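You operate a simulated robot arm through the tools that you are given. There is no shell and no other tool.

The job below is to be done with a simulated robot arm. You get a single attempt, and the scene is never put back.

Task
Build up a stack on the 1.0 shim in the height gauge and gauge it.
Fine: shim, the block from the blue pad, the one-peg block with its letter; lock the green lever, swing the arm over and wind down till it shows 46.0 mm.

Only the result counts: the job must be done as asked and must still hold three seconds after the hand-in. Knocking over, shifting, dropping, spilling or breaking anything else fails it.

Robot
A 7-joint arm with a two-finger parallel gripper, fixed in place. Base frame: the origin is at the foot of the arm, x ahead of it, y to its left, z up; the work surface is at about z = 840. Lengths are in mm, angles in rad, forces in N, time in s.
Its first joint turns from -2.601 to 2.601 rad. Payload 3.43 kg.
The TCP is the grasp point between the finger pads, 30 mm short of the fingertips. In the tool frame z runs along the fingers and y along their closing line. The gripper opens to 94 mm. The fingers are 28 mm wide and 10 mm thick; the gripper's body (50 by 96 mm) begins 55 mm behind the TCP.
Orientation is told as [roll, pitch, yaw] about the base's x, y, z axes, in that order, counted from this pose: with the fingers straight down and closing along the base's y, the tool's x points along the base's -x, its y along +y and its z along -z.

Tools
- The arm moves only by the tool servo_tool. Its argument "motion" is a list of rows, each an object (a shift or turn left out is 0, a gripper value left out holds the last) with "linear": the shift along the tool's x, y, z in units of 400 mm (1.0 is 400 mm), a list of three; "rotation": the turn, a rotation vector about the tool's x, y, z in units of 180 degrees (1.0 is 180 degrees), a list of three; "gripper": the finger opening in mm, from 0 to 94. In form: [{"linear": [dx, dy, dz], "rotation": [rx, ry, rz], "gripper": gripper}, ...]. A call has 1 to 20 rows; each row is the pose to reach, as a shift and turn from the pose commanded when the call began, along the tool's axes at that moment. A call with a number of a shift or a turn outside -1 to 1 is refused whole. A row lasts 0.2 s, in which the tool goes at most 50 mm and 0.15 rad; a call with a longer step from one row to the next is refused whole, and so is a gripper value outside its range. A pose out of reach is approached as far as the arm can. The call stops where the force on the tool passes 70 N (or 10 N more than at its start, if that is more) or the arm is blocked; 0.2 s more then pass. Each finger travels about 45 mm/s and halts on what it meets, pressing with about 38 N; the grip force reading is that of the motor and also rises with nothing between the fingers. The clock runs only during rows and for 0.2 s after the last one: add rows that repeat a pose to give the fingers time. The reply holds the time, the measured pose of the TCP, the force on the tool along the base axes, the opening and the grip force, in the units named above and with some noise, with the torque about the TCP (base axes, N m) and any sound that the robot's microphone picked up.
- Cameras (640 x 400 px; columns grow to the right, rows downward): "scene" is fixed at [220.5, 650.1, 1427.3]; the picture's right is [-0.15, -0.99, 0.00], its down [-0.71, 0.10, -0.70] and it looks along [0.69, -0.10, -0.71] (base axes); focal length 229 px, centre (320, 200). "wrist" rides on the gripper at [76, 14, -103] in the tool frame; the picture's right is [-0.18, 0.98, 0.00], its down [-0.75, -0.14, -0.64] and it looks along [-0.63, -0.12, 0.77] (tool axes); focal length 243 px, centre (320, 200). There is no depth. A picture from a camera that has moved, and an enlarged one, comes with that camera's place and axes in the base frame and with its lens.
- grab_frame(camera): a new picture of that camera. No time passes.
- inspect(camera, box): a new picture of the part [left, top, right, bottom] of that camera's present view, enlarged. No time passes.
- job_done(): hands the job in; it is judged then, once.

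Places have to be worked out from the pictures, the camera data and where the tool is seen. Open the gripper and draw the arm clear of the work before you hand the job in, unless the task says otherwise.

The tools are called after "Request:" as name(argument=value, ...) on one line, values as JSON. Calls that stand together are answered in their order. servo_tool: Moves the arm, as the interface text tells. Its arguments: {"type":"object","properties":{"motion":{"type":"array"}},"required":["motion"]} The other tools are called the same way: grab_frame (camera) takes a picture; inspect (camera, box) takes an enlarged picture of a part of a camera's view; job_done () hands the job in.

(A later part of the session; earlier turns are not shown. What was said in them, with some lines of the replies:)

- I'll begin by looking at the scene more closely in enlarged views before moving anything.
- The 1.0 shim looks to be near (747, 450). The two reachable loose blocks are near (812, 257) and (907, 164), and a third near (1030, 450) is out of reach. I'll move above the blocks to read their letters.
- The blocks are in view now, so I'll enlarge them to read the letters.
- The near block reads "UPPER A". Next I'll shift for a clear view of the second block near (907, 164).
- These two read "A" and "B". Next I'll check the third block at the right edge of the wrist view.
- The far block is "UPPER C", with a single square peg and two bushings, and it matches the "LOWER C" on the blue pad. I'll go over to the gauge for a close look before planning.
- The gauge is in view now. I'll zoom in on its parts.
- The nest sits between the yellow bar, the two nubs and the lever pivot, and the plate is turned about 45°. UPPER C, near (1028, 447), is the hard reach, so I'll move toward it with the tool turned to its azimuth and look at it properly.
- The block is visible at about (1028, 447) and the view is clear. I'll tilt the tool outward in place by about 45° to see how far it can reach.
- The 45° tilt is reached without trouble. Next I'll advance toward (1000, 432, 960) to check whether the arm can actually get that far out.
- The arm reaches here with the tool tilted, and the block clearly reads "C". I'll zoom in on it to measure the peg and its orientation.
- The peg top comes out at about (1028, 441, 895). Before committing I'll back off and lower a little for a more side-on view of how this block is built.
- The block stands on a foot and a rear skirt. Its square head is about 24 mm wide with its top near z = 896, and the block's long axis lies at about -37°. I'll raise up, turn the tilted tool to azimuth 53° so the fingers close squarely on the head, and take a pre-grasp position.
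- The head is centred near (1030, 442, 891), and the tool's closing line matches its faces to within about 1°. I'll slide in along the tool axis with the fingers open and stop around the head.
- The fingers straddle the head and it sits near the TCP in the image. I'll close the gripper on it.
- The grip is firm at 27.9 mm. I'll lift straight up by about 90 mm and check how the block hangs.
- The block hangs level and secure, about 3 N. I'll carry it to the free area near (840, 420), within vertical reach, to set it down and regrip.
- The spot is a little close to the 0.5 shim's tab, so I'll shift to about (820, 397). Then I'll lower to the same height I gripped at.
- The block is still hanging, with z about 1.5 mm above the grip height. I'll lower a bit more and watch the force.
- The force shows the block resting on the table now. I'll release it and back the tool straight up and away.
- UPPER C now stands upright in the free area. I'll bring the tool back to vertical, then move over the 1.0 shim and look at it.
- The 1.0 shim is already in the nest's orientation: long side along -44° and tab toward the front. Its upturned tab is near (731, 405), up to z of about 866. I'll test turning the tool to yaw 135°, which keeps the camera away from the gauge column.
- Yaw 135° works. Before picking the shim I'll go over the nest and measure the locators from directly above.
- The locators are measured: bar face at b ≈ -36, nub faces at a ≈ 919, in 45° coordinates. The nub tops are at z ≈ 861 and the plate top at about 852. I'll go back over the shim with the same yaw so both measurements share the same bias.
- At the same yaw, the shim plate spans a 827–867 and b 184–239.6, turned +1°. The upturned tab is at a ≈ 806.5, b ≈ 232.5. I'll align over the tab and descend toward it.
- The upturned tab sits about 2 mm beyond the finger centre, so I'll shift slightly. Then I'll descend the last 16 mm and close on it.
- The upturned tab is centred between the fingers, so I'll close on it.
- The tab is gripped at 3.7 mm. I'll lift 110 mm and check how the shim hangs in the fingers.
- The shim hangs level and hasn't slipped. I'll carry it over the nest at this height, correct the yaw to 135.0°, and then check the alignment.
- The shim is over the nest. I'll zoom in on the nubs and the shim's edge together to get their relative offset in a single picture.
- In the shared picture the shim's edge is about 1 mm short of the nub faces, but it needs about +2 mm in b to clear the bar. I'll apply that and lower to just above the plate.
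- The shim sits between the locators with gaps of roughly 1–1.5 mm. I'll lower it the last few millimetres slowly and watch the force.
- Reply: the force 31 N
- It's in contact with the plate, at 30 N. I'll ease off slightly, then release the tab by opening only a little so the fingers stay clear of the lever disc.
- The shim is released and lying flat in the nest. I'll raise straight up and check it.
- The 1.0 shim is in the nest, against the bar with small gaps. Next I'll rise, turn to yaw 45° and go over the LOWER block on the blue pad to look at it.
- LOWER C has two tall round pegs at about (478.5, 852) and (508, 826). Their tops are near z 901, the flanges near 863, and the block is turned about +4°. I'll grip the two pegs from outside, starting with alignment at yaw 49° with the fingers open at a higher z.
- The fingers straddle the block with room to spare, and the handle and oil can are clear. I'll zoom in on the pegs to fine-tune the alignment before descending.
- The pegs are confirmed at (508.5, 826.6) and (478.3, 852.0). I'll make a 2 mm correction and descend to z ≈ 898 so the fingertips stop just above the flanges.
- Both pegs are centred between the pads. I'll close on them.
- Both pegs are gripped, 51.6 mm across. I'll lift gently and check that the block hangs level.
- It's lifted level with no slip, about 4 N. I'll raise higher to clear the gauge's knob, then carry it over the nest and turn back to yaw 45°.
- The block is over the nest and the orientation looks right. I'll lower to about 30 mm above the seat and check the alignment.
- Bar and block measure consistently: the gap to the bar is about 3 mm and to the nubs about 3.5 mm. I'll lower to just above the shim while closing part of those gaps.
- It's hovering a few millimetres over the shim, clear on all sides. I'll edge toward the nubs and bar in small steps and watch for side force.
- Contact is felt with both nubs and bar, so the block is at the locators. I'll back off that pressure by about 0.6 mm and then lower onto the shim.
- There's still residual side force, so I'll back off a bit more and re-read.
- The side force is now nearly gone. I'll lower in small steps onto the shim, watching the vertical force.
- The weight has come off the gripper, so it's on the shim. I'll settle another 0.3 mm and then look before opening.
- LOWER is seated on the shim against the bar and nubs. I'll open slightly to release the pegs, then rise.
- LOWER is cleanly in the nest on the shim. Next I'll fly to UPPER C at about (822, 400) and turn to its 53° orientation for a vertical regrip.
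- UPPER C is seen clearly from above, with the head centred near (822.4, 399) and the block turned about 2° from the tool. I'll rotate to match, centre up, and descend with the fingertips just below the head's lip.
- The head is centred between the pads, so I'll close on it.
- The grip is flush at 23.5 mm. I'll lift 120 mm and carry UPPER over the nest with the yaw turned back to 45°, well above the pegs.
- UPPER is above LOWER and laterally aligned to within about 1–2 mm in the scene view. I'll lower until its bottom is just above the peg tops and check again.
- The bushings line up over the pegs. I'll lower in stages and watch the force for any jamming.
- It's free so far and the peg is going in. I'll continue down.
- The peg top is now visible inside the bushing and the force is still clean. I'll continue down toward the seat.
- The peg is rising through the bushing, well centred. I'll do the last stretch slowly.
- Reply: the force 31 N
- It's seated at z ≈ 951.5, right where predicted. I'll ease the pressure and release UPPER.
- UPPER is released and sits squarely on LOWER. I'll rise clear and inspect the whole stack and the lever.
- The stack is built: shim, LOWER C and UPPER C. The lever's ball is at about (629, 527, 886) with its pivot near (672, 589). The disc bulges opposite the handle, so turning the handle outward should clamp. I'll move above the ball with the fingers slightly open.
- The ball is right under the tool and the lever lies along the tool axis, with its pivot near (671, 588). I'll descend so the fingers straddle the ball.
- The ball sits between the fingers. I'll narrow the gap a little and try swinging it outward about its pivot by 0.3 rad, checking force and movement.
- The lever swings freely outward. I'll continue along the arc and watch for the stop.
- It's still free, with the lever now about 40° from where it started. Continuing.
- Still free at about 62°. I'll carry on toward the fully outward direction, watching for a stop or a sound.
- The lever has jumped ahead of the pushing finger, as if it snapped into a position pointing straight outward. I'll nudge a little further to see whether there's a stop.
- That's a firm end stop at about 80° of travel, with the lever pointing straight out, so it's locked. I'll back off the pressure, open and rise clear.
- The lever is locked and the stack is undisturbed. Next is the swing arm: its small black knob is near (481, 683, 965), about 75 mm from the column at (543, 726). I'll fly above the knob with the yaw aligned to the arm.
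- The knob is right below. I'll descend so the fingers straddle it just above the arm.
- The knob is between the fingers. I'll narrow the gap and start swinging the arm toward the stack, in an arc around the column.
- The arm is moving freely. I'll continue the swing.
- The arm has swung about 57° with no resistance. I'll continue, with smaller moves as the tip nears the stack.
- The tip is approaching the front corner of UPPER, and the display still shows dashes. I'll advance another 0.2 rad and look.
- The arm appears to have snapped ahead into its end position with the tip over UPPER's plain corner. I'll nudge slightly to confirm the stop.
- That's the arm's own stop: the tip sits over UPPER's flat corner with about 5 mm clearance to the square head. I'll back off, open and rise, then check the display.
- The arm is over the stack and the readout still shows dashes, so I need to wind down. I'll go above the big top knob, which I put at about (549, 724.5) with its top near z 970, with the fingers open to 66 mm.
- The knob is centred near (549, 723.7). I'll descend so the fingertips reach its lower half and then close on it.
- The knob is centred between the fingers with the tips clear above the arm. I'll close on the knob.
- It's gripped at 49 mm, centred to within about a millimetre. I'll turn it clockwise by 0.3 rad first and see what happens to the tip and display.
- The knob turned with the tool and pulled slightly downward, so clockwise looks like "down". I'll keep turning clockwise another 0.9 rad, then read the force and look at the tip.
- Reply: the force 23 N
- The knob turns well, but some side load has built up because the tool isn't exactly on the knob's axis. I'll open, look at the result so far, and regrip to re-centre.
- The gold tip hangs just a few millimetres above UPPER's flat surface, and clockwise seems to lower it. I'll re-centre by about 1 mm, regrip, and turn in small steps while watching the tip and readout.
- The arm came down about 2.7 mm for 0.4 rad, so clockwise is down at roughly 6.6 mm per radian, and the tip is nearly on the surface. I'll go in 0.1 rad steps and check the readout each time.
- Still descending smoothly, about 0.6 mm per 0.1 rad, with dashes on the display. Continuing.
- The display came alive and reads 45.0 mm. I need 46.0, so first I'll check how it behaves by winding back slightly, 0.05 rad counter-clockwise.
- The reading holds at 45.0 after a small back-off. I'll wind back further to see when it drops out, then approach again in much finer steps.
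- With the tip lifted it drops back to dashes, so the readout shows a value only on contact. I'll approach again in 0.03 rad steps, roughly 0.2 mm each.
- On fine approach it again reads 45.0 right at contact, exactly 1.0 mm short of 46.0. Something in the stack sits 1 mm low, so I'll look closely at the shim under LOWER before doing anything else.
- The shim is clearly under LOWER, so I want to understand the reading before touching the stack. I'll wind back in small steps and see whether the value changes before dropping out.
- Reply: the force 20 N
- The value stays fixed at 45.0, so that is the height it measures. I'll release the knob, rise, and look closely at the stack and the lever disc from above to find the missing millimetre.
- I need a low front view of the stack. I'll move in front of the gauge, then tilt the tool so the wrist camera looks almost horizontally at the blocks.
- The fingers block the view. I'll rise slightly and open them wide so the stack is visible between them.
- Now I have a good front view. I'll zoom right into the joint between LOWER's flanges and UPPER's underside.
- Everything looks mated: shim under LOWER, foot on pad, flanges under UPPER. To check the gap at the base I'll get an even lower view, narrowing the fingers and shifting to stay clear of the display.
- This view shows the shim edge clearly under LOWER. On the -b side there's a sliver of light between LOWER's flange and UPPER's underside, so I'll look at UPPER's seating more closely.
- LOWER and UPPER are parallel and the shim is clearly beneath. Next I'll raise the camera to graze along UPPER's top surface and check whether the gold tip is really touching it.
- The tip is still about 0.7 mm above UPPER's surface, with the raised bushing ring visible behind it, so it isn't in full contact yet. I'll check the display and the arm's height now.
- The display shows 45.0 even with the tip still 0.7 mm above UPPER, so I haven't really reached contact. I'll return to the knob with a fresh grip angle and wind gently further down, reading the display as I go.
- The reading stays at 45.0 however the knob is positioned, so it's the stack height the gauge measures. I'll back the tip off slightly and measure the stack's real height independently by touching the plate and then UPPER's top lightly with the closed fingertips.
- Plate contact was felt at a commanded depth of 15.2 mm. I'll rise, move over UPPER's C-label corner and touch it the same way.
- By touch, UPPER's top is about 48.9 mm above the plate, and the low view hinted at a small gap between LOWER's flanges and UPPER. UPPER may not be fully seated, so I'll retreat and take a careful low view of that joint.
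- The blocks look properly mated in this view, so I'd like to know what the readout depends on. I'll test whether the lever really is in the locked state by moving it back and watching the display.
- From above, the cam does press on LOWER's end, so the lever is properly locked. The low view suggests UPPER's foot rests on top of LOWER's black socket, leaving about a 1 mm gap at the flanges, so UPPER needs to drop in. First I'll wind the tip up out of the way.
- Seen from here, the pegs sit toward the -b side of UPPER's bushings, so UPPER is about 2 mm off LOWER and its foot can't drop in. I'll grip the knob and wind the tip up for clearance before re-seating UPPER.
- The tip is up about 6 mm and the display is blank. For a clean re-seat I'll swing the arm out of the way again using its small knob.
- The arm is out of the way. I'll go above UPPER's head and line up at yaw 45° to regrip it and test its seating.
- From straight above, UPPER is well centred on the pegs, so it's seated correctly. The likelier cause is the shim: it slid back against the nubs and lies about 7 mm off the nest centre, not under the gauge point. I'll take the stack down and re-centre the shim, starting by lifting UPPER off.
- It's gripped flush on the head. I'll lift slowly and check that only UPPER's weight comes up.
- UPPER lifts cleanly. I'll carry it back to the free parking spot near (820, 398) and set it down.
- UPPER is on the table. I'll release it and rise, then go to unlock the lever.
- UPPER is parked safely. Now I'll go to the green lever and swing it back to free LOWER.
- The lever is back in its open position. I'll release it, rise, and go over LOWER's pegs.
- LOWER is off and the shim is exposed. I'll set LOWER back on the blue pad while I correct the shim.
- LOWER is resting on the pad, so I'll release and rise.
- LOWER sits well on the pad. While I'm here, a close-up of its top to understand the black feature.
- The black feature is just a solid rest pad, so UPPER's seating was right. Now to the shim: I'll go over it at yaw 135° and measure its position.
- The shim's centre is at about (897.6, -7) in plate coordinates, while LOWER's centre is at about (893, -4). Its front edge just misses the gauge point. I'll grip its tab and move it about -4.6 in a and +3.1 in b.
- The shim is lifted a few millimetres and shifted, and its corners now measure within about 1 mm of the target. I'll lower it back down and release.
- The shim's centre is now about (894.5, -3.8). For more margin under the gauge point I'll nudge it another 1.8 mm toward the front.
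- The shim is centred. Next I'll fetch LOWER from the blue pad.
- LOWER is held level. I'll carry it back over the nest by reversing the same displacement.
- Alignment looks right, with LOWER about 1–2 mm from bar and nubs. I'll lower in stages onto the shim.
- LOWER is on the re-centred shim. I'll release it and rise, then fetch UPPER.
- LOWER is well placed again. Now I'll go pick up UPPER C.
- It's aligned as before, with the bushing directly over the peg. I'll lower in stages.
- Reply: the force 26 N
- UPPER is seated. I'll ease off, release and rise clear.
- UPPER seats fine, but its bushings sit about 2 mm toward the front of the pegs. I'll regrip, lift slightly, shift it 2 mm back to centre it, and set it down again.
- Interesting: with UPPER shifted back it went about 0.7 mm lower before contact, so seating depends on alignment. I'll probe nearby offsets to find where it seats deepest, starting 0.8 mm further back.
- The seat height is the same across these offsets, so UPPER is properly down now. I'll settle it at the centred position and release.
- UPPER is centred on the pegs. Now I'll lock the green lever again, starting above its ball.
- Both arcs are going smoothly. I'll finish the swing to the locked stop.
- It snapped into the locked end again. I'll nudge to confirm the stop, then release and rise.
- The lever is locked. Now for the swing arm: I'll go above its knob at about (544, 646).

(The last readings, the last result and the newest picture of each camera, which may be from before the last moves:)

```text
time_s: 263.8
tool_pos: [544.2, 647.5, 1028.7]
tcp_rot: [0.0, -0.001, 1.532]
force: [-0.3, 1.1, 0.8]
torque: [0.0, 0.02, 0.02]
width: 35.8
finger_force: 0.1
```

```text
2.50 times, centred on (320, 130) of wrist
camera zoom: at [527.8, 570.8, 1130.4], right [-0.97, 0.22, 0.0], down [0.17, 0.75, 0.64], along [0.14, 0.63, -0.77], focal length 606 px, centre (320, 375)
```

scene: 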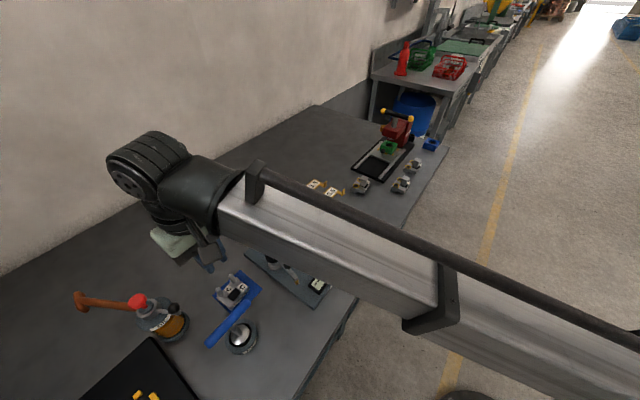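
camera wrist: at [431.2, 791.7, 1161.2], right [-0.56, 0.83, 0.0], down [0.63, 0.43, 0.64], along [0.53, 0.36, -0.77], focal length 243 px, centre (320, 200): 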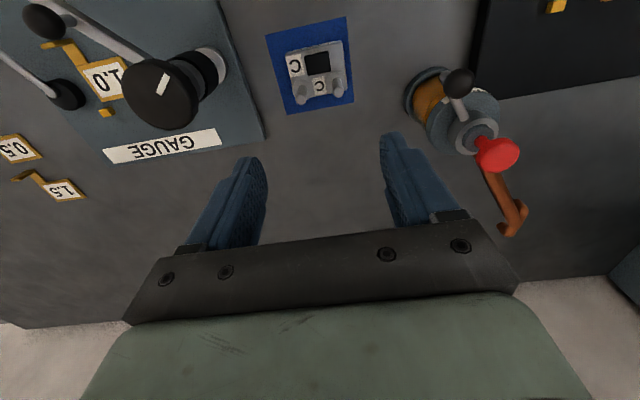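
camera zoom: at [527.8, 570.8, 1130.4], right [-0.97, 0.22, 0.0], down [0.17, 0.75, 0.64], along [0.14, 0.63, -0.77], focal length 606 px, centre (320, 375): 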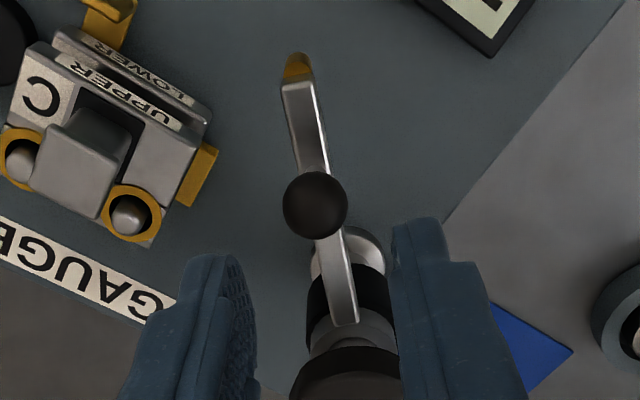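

Request:
servo_tool(motion=[{"linear": [0, -0.003, 0.06]}, {"linear": [0, -0.003, 0.105]}, {"linear": [0, -0.003, 0.119]}, {"linear": [0, -0.003, 0.119], "gripper": 25}, {"linear": [0, -0.003, 0.119], "gripper": 25}])

Request:
servo_tool(motion=[{"linear": [-0.001, -0.0195, 0], "rotation": [0, 0, -0.0318]}, {"linear": [-0.0039, -0.0387, 0], "rotation": [0, 0, -0.0637]}, {"linear": [-0.0087, -0.0576, 0], "rotation": [0, 0, -0.0955]}, {"linear": [-0.0154, -0.0759, 0], "rotation": [0, 0, -0.1273]}])

Request:
inspect(camera="wrist", box=[200, 30, 460, 220])

```text
time_s: 265.0
tool_pos: [545.1, 646.9, 981.4]
tcp_rot: [0.001, -0.001, 1.534]
force: [0.4, -0.7, 0.8]
torque: [0.03, -0.02, -0.01]
width: 24.9
finger_force: 0.1
```

```text
time_s: 266.0
tool_pos: [577.0, 651.6, 981.1]
tcp_rot: [-0.001, -0.001, 1.935]
force: [-0.3, -0.1, 0.3]
torque: [0.0, -0.02, -0.01]
width: 24.9
finger_force: 0.0
```

```text
2.11 times, centred on (330, 125) of wrist
camera zoom: at [591.4, 575.4, 1083.6], right [-0.98, -0.18, 0.0], down [-0.14, 0.75, 0.64], along [-0.11, 0.63, -0.77], focal length 511 px, centre (299, 358)
```

zoom: 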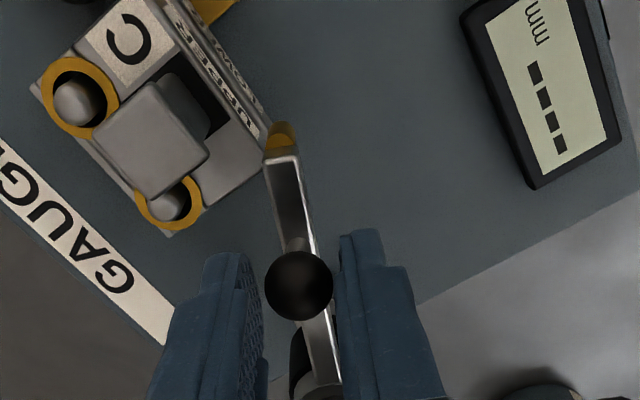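

The tip is clear above UPPER's edge. I'll continue the swing to the stop.

Request:
servo_tool(motion=[{"linear": [-0.001, -0.0195, 0], "rotation": [0, 0, -0.0318]}, {"linear": [-0.0039, -0.0387, 0], "rotation": [0, 0, -0.0637]}])

Request:
servo_tool(motion=[{"linear": [-0.0004, -0.0127, 0], "rotation": [0, 0, -0.0207]}, {"linear": [-0.0009, -0.019, 0], "rotation": [0, 0, -0.031]}])

Request:
inspect(camera="wrist", box=[200, 30, 460, 220])

```text
time_s: 266.6
tool_pos: [591.0, 658.5, 980.7]
tcp_rot: [-0.001, -0.002, 2.134]
force: [0.0, 0.4, -0.1]
torque: [-0.01, 0.01, 0.01]
width: 25.0
finger_force: 0.0
```

```text
time_s: 267.2
tool_pos: [595.9, 663.4, 981.6]
tcp_rot: [0.002, -0.002, 2.231]
force: [-14.9, -4.6, 0.3]
torque: [-0.12, 0.31, -0.09]
width: 33.6
finger_force: 7.1
```

```text
2.11 times, centred on (330, 125) of wrist
camera zoom: at [631.4, 593.9, 1083.5], right [-0.89, -0.46, 0.0], down [-0.35, 0.68, 0.64], along [-0.3, 0.57, -0.77], focal length 511 px, centre (299, 358)
```

zoom: 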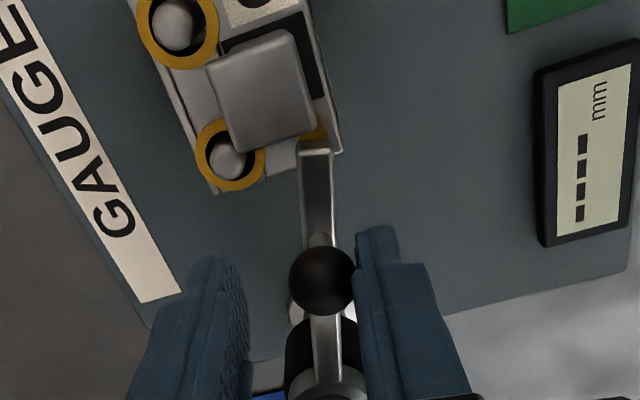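

It's at the stop, pushed a bit firmly, so I'll back off at once, open and rise, then check the stack hasn't moved.

Request:
servo_tool(motion=[{"linear": [0, 0.02, 0], "gripper": 34}, {"linear": [0, 0.018, 0], "gripper": 37}, {"linear": [0, 0.018, -0.03], "gripper": 38}, {"linear": [0, 0.018, -0.1], "gripper": 38}, {"linear": [0, 0.018, -0.2], "gripper": 50}])

Request:
inspect(camera="wrist", box=[200, 20, 460, 220])

Request:
inspect(camera="scene", box=[285, 205, 340, 250])

```text
time_s: 268.4
tool_pos: [590.7, 659.0, 1061.8]
tcp_rot: [0.001, 0.0, 2.23]
force: [-0.6, -0.1, 0.2]
torque: [-0.03, -0.02, 0.0]
width: 50.0
finger_force: 0.0
```

```text
2.00 times, centred on (330, 120) of wrist
camera zoom: at [627.2, 590.1, 1163.6], right [-0.89, -0.46, 0.0], down [-0.35, 0.68, 0.64], along [-0.29, 0.57, -0.77], focal length 485 px, centre (300, 360)
```

zoom: 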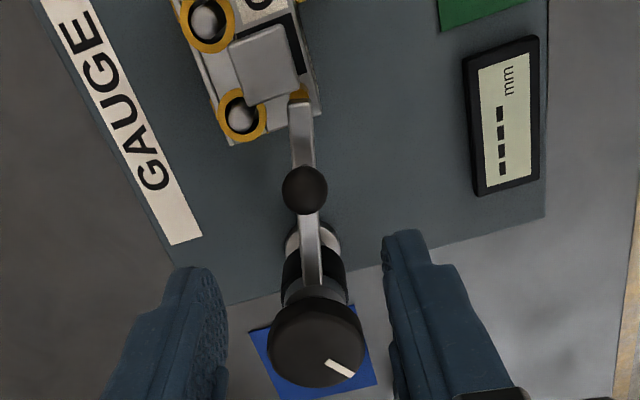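

```text
8.89 times, centred on (312, 228) of scene
camera zoom: at [220.5, 650.1, 1427.3], right [-0.15, -0.99, 0.0], down [-0.71, 0.1, -0.7], along [0.69, -0.1, -0.71], focal length 2037 px, centre (387, -44)
```

zoom: 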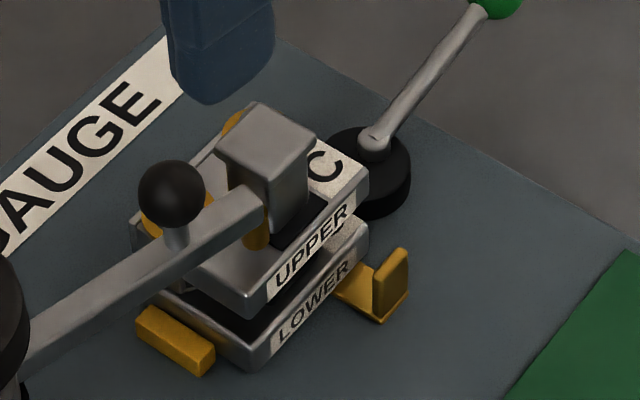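

The stack is undisturbed with the tip over UPPER's flat corner. Now to the big knob to wind down.

Request:
servo_tool(motion=[{"linear": [-0.065, -0.005, 0], "gripper": 66}, {"linear": [-0.13, -0.01, 0]}, {"linear": [-0.1955, -0.0148, 0]}, {"linear": [-0.1955, -0.0148, 0.08]}, {"linear": [-0.1955, -0.0148, 0.15]}, {"linear": [-0.1955, -0.0148, 0.185]}, {"linear": [-0.1955, -0.0148, 0.194]}, {"linear": [-0.1955, -0.0148, 0.194]}])

Request:
inspect(camera="wrist", box=[200, 60, 440, 230])

```text
time_s: 270.2
tool_pos: [548.9, 724.5, 983.5]
tcp_rot: [-0.001, -0.003, 2.231]
force: [0.5, -0.7, -0.2]
torque: [0.01, -0.02, 0.02]
width: 65.7
finger_force: 0.1
```

```text
2.35 times, centred on (320, 145) of wrist
camera zoom: at [584.0, 655.0, 1086.4], right [-0.89, -0.46, 0.0], down [-0.35, 0.68, 0.64], along [-0.29, 0.57, -0.77], focal length 571 px, centre (320, 329)
```

zoom: 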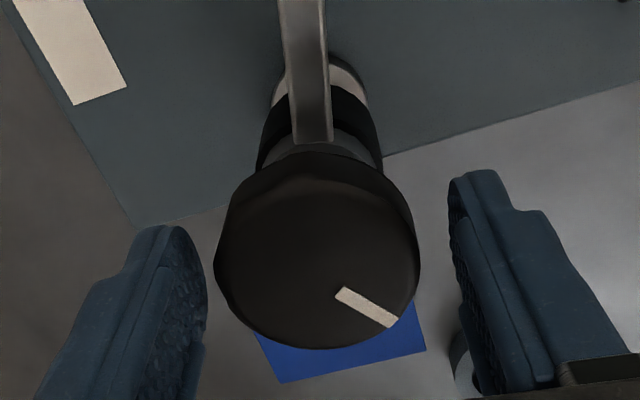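

Request:
servo_tool(motion=[{"gripper": 40}, {"gripper": 40}, {"gripper": 40}, {"gripper": 40}])

Request:
servo_tool(motion=[{"rotation": [0, 0, 0.04]}, {"rotation": [0, 0, 0.08]}, {"rotation": [0, 0, 0.12]}, {"rotation": [0, 0, 0.16]}, {"rotation": [0, 0, 0.2]}, {"rotation": [0, 0, 0.24]}])

Request:
inspect(camera="scene", box=[310, 255, 370, 300])

Request:
inspect(camera="scene", box=[295, 222, 320, 242])

```text
time_s: 271.2
tool_pos: [547.2, 724.9, 983.3]
tcp_rot: [-0.002, -0.002, 2.231]
force: [2.9, 2.5, -1.0]
torque: [0.15, -0.21, -0.04]
width: 49.2
finger_force: 45.0
```

```text
time_s: 272.6
tool_pos: [548.8, 724.5, 984.2]
tcp_rot: [-0.001, -0.002, 1.475]
force: [0.1, 6.4, 0.7]
torque: [-0.48, -0.64, -0.01]
width: 49.1
finger_force: 44.9
```

```text
8.89 times, centred on (340, 278) of scene
camera zoom: at [220.5, 650.1, 1427.3], right [-0.15, -0.99, 0.0], down [-0.71, 0.1, -0.7], along [0.69, -0.1, -0.71], focal length 2037 px, centre (142, -489)
```

zoom: 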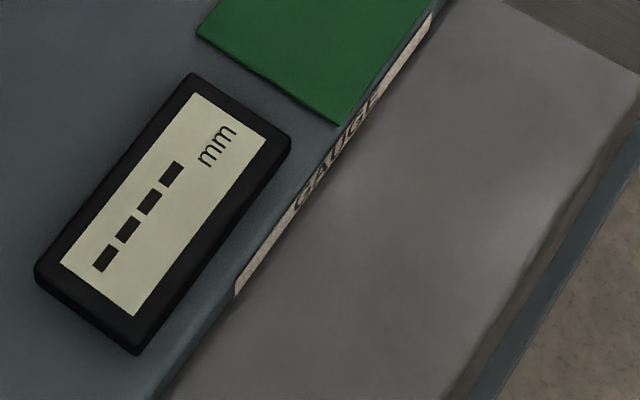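

```text
16.00 times, centred on (308, 232) of scene
camera zoom: at [220.5, 650.1, 1427.3], right [-0.15, -0.99, 0.0], down [-0.71, 0.1, -0.7], along [0.69, -0.1, -0.71], focal length 3666 px, centre (520, -312)
```

zoom: 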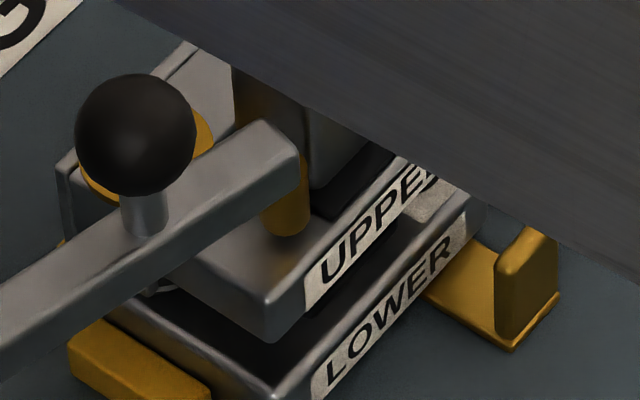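

About 0.75 rad down, and the tip is close. I'll continue in smaller steps, watching the display.

Request:
servo_tool(motion=[{"rotation": [0, 0, 0.02]}, {"rotation": [0, 0, 0.04]}, {"rotation": [0, 0, 0.04]}])

Request:
inspect(camera="scene", box=[310, 255, 370, 300])

Request:
servo_tool(motion=[{"rotation": [0, 0, 0.008]}, {"rotation": [0, 0, 0.016]}, {"rotation": [0, 0, 0.016]}])

Request:
inspect(camera="scene", box=[310, 255, 370, 300])

```text
time_s: 273.4
tool_pos: [548.2, 724.4, 984.1]
tcp_rot: [-0.001, -0.002, 1.35]
force: [1.7, 7.2, 5.1]
torque: [-0.08, 0.09, -0.04]
width: 48.9
finger_force: 44.9
```

```text
8.89 times, centred on (340, 278) of scene
camera zoom: at [220.5, 650.1, 1427.3], right [-0.15, -0.99, 0.0], down [-0.71, 0.1, -0.7], along [0.69, -0.1, -0.71], focal length 2037 px, centre (142, -489)
```

zoom: 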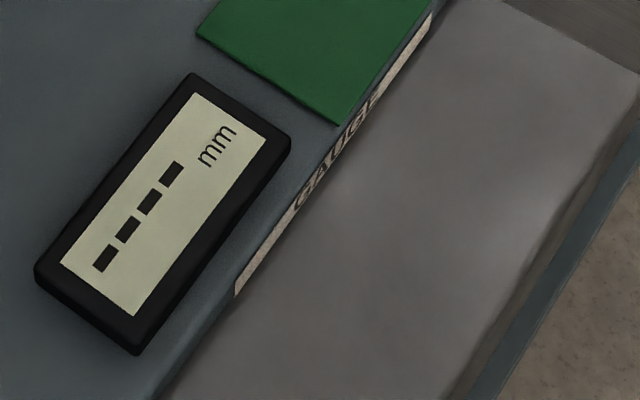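

```text
time_s: 274.2
tool_pos: [548.7, 724.2, 983.8]
tcp_rot: [-0.001, -0.001, 1.299]
force: [0.0, 5.5, 8.1]
torque: [0.4, 0.18, 0.01]
width: 49.2
finger_force: 44.6
```

```text
8.89 times, centred on (340, 278) of scene
camera zoom: at [220.5, 650.1, 1427.3], right [-0.15, -0.99, 0.0], down [-0.71, 0.1, -0.7], along [0.69, -0.1, -0.71], focal length 2037 px, centre (142, -489)
```

zoom: 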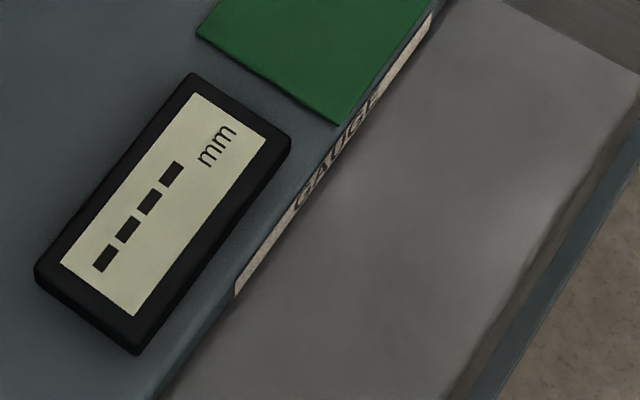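

Request:
servo_tool(motion=[{"rotation": [0, 0, 0.008]}, {"rotation": [0, 0, 0.016]}, {"rotation": [0, 0, 0.016]}])

Request:
inspect(camera="scene", box=[310, 255, 370, 300])

Request:
servo_tool(motion=[{"rotation": [0, 0, 0.006]}, {"rotation": [0, 0, 0.011]}, {"rotation": [0, 0, 0.011]}])

Request:
inspect(camera="scene", box=[310, 255, 370, 300])

```text
time_s: 275.0
tool_pos: [547.3, 724.1, 983.9]
tcp_rot: [0.0, -0.003, 1.25]
force: [-2.9, 5.5, 10.6]
torque: [0.31, -0.05, -0.05]
width: 49.2
finger_force: 44.9
```

```text
8.89 times, centred on (340, 278) of scene
camera zoom: at [220.5, 650.1, 1427.3], right [-0.15, -0.99, 0.0], down [-0.71, 0.1, -0.7], along [0.69, -0.1, -0.71], focal length 2037 px, centre (142, -489)
```

zoom: 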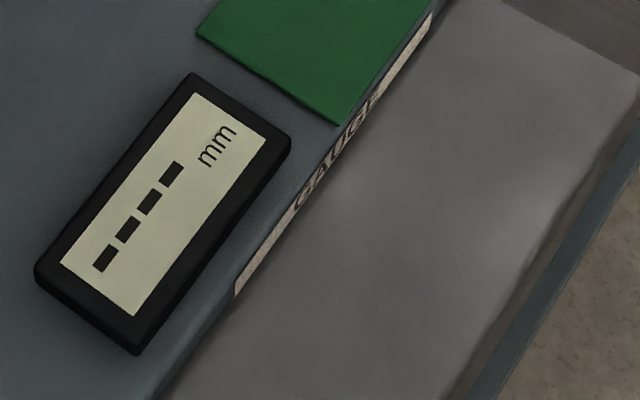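

```text
time_s: 275.8
tool_pos: [548.2, 722.9, 984.4]
tcp_rot: [0.001, -0.003, 1.215]
force: [-2.0, 4.3, 11.0]
torque: [0.17, 0.17, -0.04]
width: 48.8
finger_force: 45.1
```

```text
8.89 times, centred on (340, 278) of scene
camera zoom: at [220.5, 650.1, 1427.3], right [-0.15, -0.99, 0.0], down [-0.71, 0.1, -0.7], along [0.69, -0.1, -0.71], focal length 2037 px, centre (142, -489)
```

zoom: 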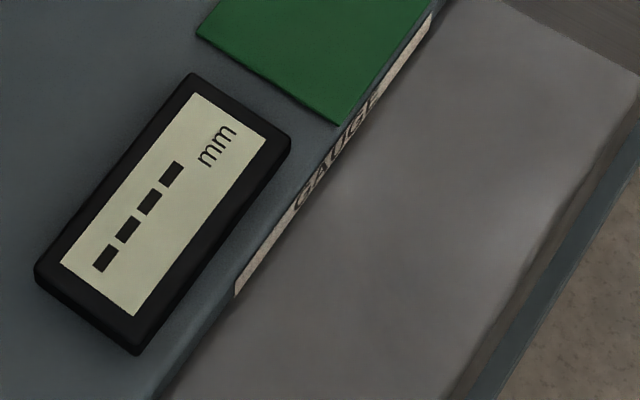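

Request:
servo_tool(motion=[{"rotation": [0, 0, 0.008]}, {"rotation": [0, 0, 0.008]}])

Request:
inspect(camera="scene", box=[310, 255, 370, 300])

Request:
inspect(camera="scene", box=[295, 222, 320, 242])

```text
time_s: 276.4
tool_pos: [547.5, 724.8, 984.6]
tcp_rot: [-0.001, -0.002, 1.191]
force: [-0.2, 5.4, 10.8]
torque: [-0.04, 0.15, 0.0]
width: 49.3
finger_force: 44.4
```

```text
8.89 times, centred on (340, 278) of scene
camera zoom: at [220.5, 650.1, 1427.3], right [-0.15, -0.99, 0.0], down [-0.71, 0.1, -0.7], along [0.69, -0.1, -0.71], focal length 2037 px, centre (142, -489)
```

zoom: 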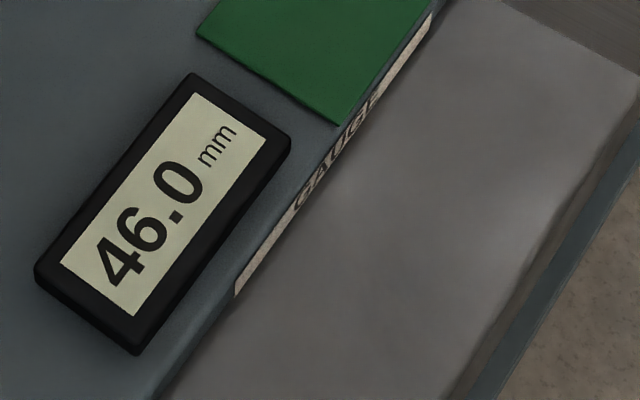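

```text
16.00 times, centred on (308, 232) of scene
camera zoom: at [220.5, 650.1, 1427.3], right [-0.15, -0.99, 0.0], down [-0.71, 0.1, -0.7], along [0.69, -0.1, -0.71], focal length 3666 px, centre (520, -312)
```

zoom: 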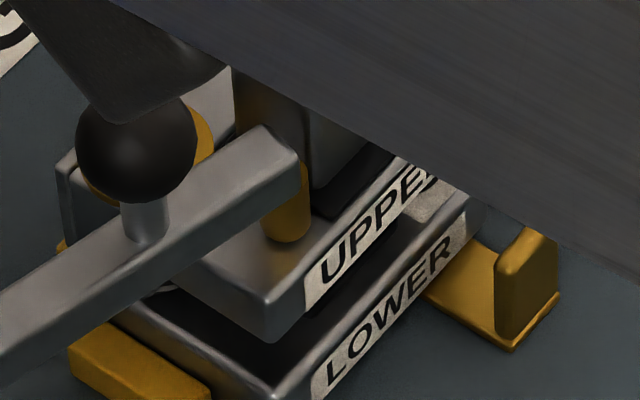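

The display shows 46.0 mm; the shim position was the problem. I'll add a tiny bit more turn for a solid contact, then open the gripper and retreat carefully.

Request:
servo_tool(motion=[{"rotation": [0, 0, 0.005]}, {"rotation": [0, 0, 0.005]}])

Request:
servo_tool(motion=[{"gripper": 56}, {"gripper": 64}, {"gripper": 66}])

Request:
inspect(camera="scene", box=[310, 255, 370, 300])

```text
time_s: 277.0
tool_pos: [547.5, 724.1, 985.8]
tcp_rot: [0.0, -0.003, 1.174]
force: [-1.8, 5.5, 10.9]
torque: [0.02, -0.09, -0.04]
width: 49.1
finger_force: 45.0
```

```text
time_s: 277.8
tool_pos: [548.9, 724.7, 984.7]
tcp_rot: [-0.001, -0.002, 1.175]
force: [0.0, 0.6, -0.1]
torque: [-0.03, -0.04, -0.01]
width: 65.9
finger_force: 0.0
```

```text
8.89 times, centred on (340, 278) of scene
camera zoom: at [220.5, 650.1, 1427.3], right [-0.15, -0.99, 0.0], down [-0.71, 0.1, -0.7], along [0.69, -0.1, -0.71], focal length 2037 px, centre (142, -489)
```

zoom: 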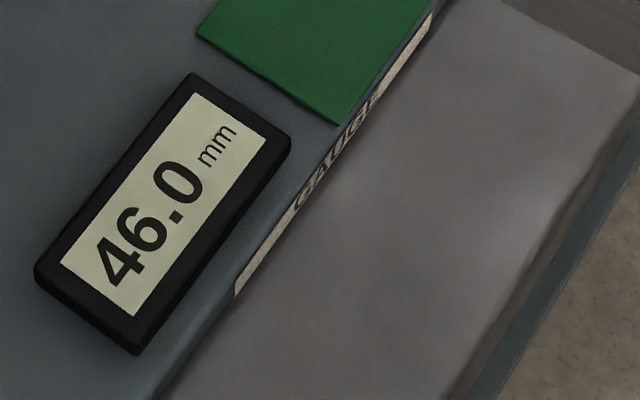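

The reading holds at 46.0 with the gripper open. I'll rise straight up and draw the arm well clear.

Request:
servo_tool(motion=[{"linear": [0, 0, -0.03]}, {"linear": [0, 0, -0.12]}, {"linear": [0, 0, -0.23]}, {"linear": [0, 0, -0.34]}, {"linear": [0, 0, -0.42]}])

Request:
servo_tool(motion=[{"linear": [0.1, -0.04, -0.03]}, {"linear": [0.21, -0.09, -0.05]}, {"linear": [0.32, -0.14, -0.05]}, {"linear": [0.43, -0.19, -0.05]}, {"linear": [0.54, -0.24, -0.05]}, {"linear": [0.65, -0.29, -0.05]}, {"linear": [0.75, -0.34, -0.05]}, {"linear": [0.75, -0.34, -0.05]}])

Request:
grab_frame(camera="scene")

Request:
inspect(camera="scene", box=[240, 190, 380, 310])

```text
time_s: 279.0
tool_pos: [547.8, 725.0, 1151.7]
tcp_rot: [-0.001, -0.001, 1.175]
force: [0.6, -0.6, 1.3]
torque: [-0.04, -0.01, -0.02]
width: 66.0
finger_force: 0.1
```

```text
time_s: 279.7
tool_pos: [549.9, 633.1, 1171.6]
tcp_rot: [-0.002, -0.018, 1.167]
force: [8.4, 5.0, -16.1]
torque: [0.43, 0.21, 0.32]
width: 65.8
finger_force: 0.1
stopped in row 3: the force on the tool passed its limit at 92 N (the readings are from after the stop); the commanded pose is now the measured one
```

```text
taken
```

scene: 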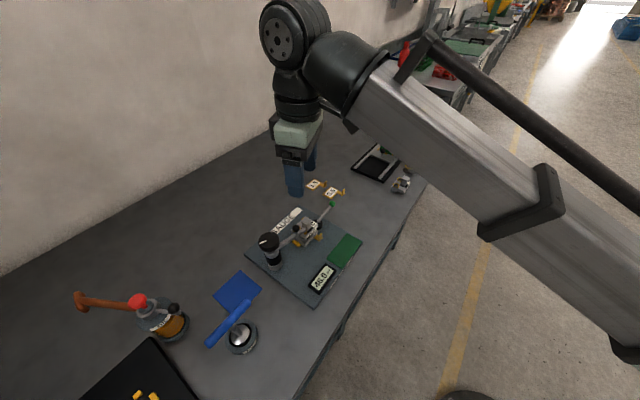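

```text
3.33 times, centred on (310, 250) of scene
camera zoom: at [220.5, 650.1, 1427.3], right [-0.15, -0.99, 0.0], down [-0.71, 0.1, -0.7], along [0.69, -0.1, -0.71], focal length 764 px, centre (353, 33)
```

zoom: 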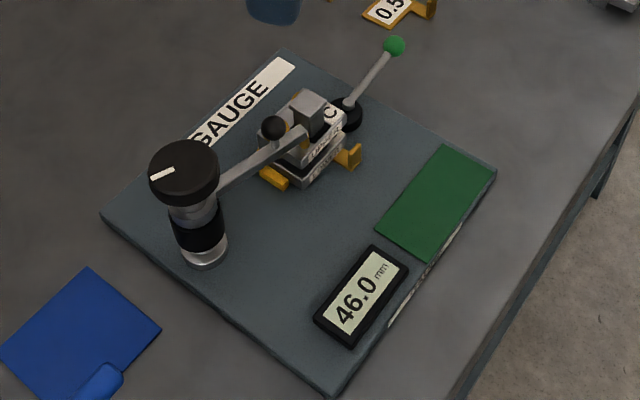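

The stop seems to have come from an abrupt motion in free air; the gauge still reads 46.0 and nothing was touched below. I'll check the readings at rest before moving further.

Request:
servo_tool(motion=[{"linear": [0, 0, 0]}, {"linear": [0, 0, 0]}])

Request:
grab_frame(camera="wrist")

```text
time_s: 280.3
tool_pos: [548.8, 632.7, 1172.1]
tcp_rot: [-0.002, -0.018, 1.165]
force: [11.2, 8.4, -25.4]
torque: [0.7, -0.03, 0.31]
width: 66.0
finger_force: 0.0
```

```text
taken
camera wrist: at [506.4, 566.9, 1272.9], right [-0.83, 0.56, 0.0], down [0.42, 0.63, 0.65], along [0.36, 0.54, -0.76], focal length 243 px, centre (320, 200)
```

wrist: 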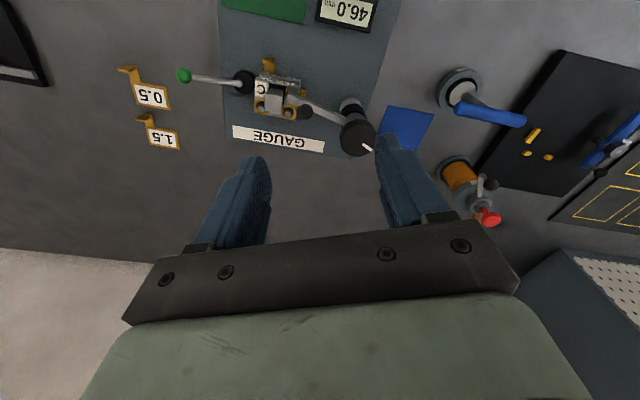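

There's a steady force: with this yaw and radius, the hand or camera is probably leaning on the arm's own forearm. I'll back out the way I came.

Request:
servo_tool(motion=[{"linear": [-0.03, 0.012, 0.005]}, {"linear": [-0.08, 0.03, 0.01]}, {"linear": [-0.13, 0.055, 0.02]}, {"linear": [-0.13, 0.055, 0.02]}])

Request:
inspect(camera="scene", box=[240, 190, 380, 310])

```text
time_s: 281.3
tool_pos: [549.2, 688.9, 1163.4]
tcp_rot: [-0.002, -0.015, 1.163]
force: [-0.2, 0.4, 0.4]
torque: [0.0, -0.01, 0.0]
width: 66.0
finger_force: 0.0
```

```text
3.33 times, centred on (310, 250) of scene
camera zoom: at [220.5, 650.1, 1427.3], right [-0.15, -0.99, 0.0], down [-0.71, 0.1, -0.7], along [0.69, -0.1, -0.71], focal length 764 px, centre (353, 33)
```

zoom: 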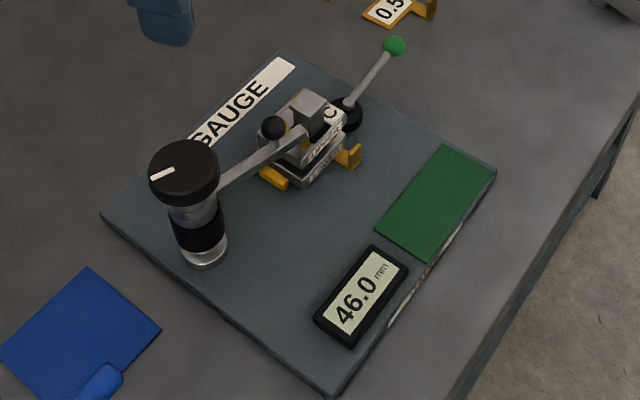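

The force is gone and the gauge still shows 46.0. I'll move outward and sideways, away from the gauge, at a gentle pace.

Request:
servo_tool(motion=[{"linear": [0.005, -0.04, -0.005], "rotation": [0, 0, 0.012]}, {"linear": [0.014, -0.1, -0.012], "rotation": [0, 0, 0.03]}, {"linear": [0.025, -0.18, -0.02], "rotation": [0, 0, 0.053]}, {"linear": [0.037, -0.26, -0.03], "rotation": [0, 0, 0.076]}, {"linear": [0.049, -0.34, -0.04], "rotation": [0, 0, 0.1]}, {"linear": [0.06, -0.42, -0.05], "rotation": [0, 0, 0.123]}, {"linear": [0.071, -0.5, -0.058], "rotation": [0, 0, 0.146]}, {"linear": [0.081, -0.57, -0.064], "rotation": [0, 0, 0.166]}, {"linear": [0.087, -0.612, -0.0675], "rotation": [0, 0, 0.178]}, {"linear": [0.087, -0.612, -0.0675], "rotation": [0, 0, 0.178]}])

Request:
grab_frame(camera="scene")

Request:
inspect(camera="scene", box=[240, 190, 380, 310])

Request:
inspect(camera="scene", box=[285, 205, 340, 250])

```text
time_s: 283.5
tool_pos: [761.6, 561.1, 1193.0]
tcp_rot: [0.007, -0.014, 0.604]
force: [-0.6, -0.2, -0.3]
torque: [0.01, 0.0, -0.02]
width: 65.9
finger_force: 0.0
```

```text
taken
```

scene: 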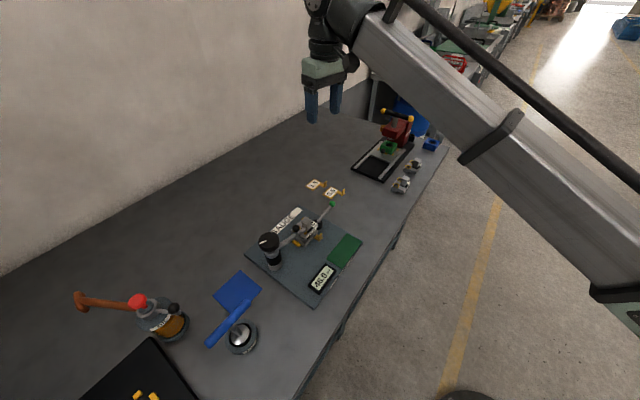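

```text
3.33 times, centred on (310, 250) of scene
camera zoom: at [220.5, 650.1, 1427.3], right [-0.15, -0.99, 0.0], down [-0.71, 0.1, -0.7], along [0.69, -0.1, -0.71], focal length 764 px, centre (353, 33)
```

zoom: 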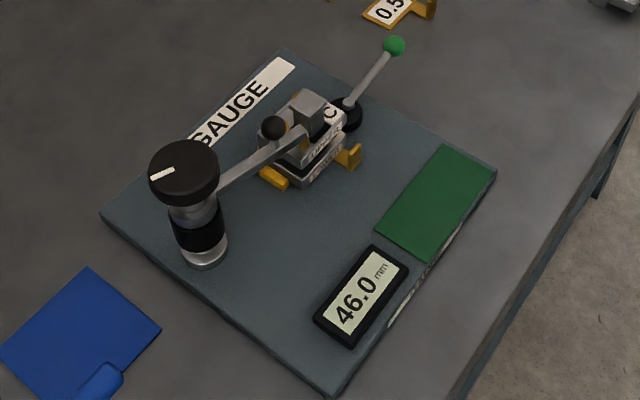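

```text
8.89 times, centred on (312, 228) of scene
camera zoom: at [220.5, 650.1, 1427.3], right [-0.15, -0.99, 0.0], down [-0.71, 0.1, -0.7], along [0.69, -0.1, -0.71], focal length 2037 px, centre (387, -44)
```

zoom: 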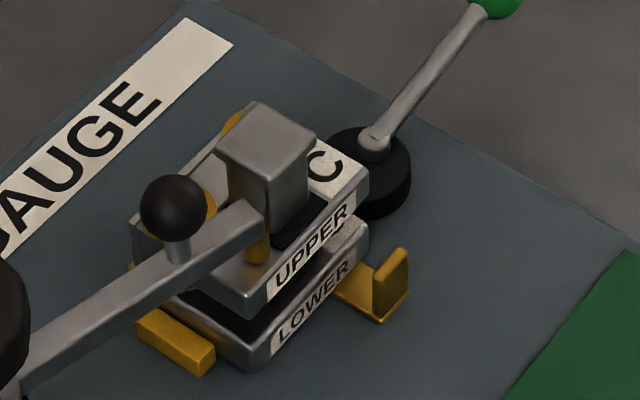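

The reading has held at 46.0 mm for more than 6 s since the gripper let go. The lever is locked, the arm is over the stack, everything else is where it started, and the robot is clear with its gripper open. I'm handing the job in.

Request:
job_done()

```text
The job is handed in.
```

The stack is built and the gauge shows 46.0 mm. The reading held for over six seconds after I let go, before I handed the job in; the hand-in reply didn't say whether it passed.

- **Stack:** The 1.0 shim is at the bottom, then LOWER C from the blue pad, then UPPER C.
- **Gauge:** The green lever is locked, the arm is swung over the stack and the tip is wound down.

Three things didn't go straight:

- **First build read 45.0 mm:** The shim had ended up off-centre in the nest. I took the stack down, re-centred the shim and rebuilt it, and it then read 46.0 mm.
- **Extra contact while checking:** Looking for the missing millimetre, I lightly touched the gauge plate and the top of UPPER C with the closed fingers, and moved the lever and the gauge arm a second time. On the second swing I pushed the arm against its stop a little harder than needed, about 15 N. Nothing on the gauge shifted.
- **Force stop on the way out:** One move away from the gauge stopped at 92 N in free air, probably the hand leaning on the robot's own forearm. I backed off and nothing on the bench was touched.

The other shims and blocks look unmoved, and the robot is clear of the work with its gripper open.
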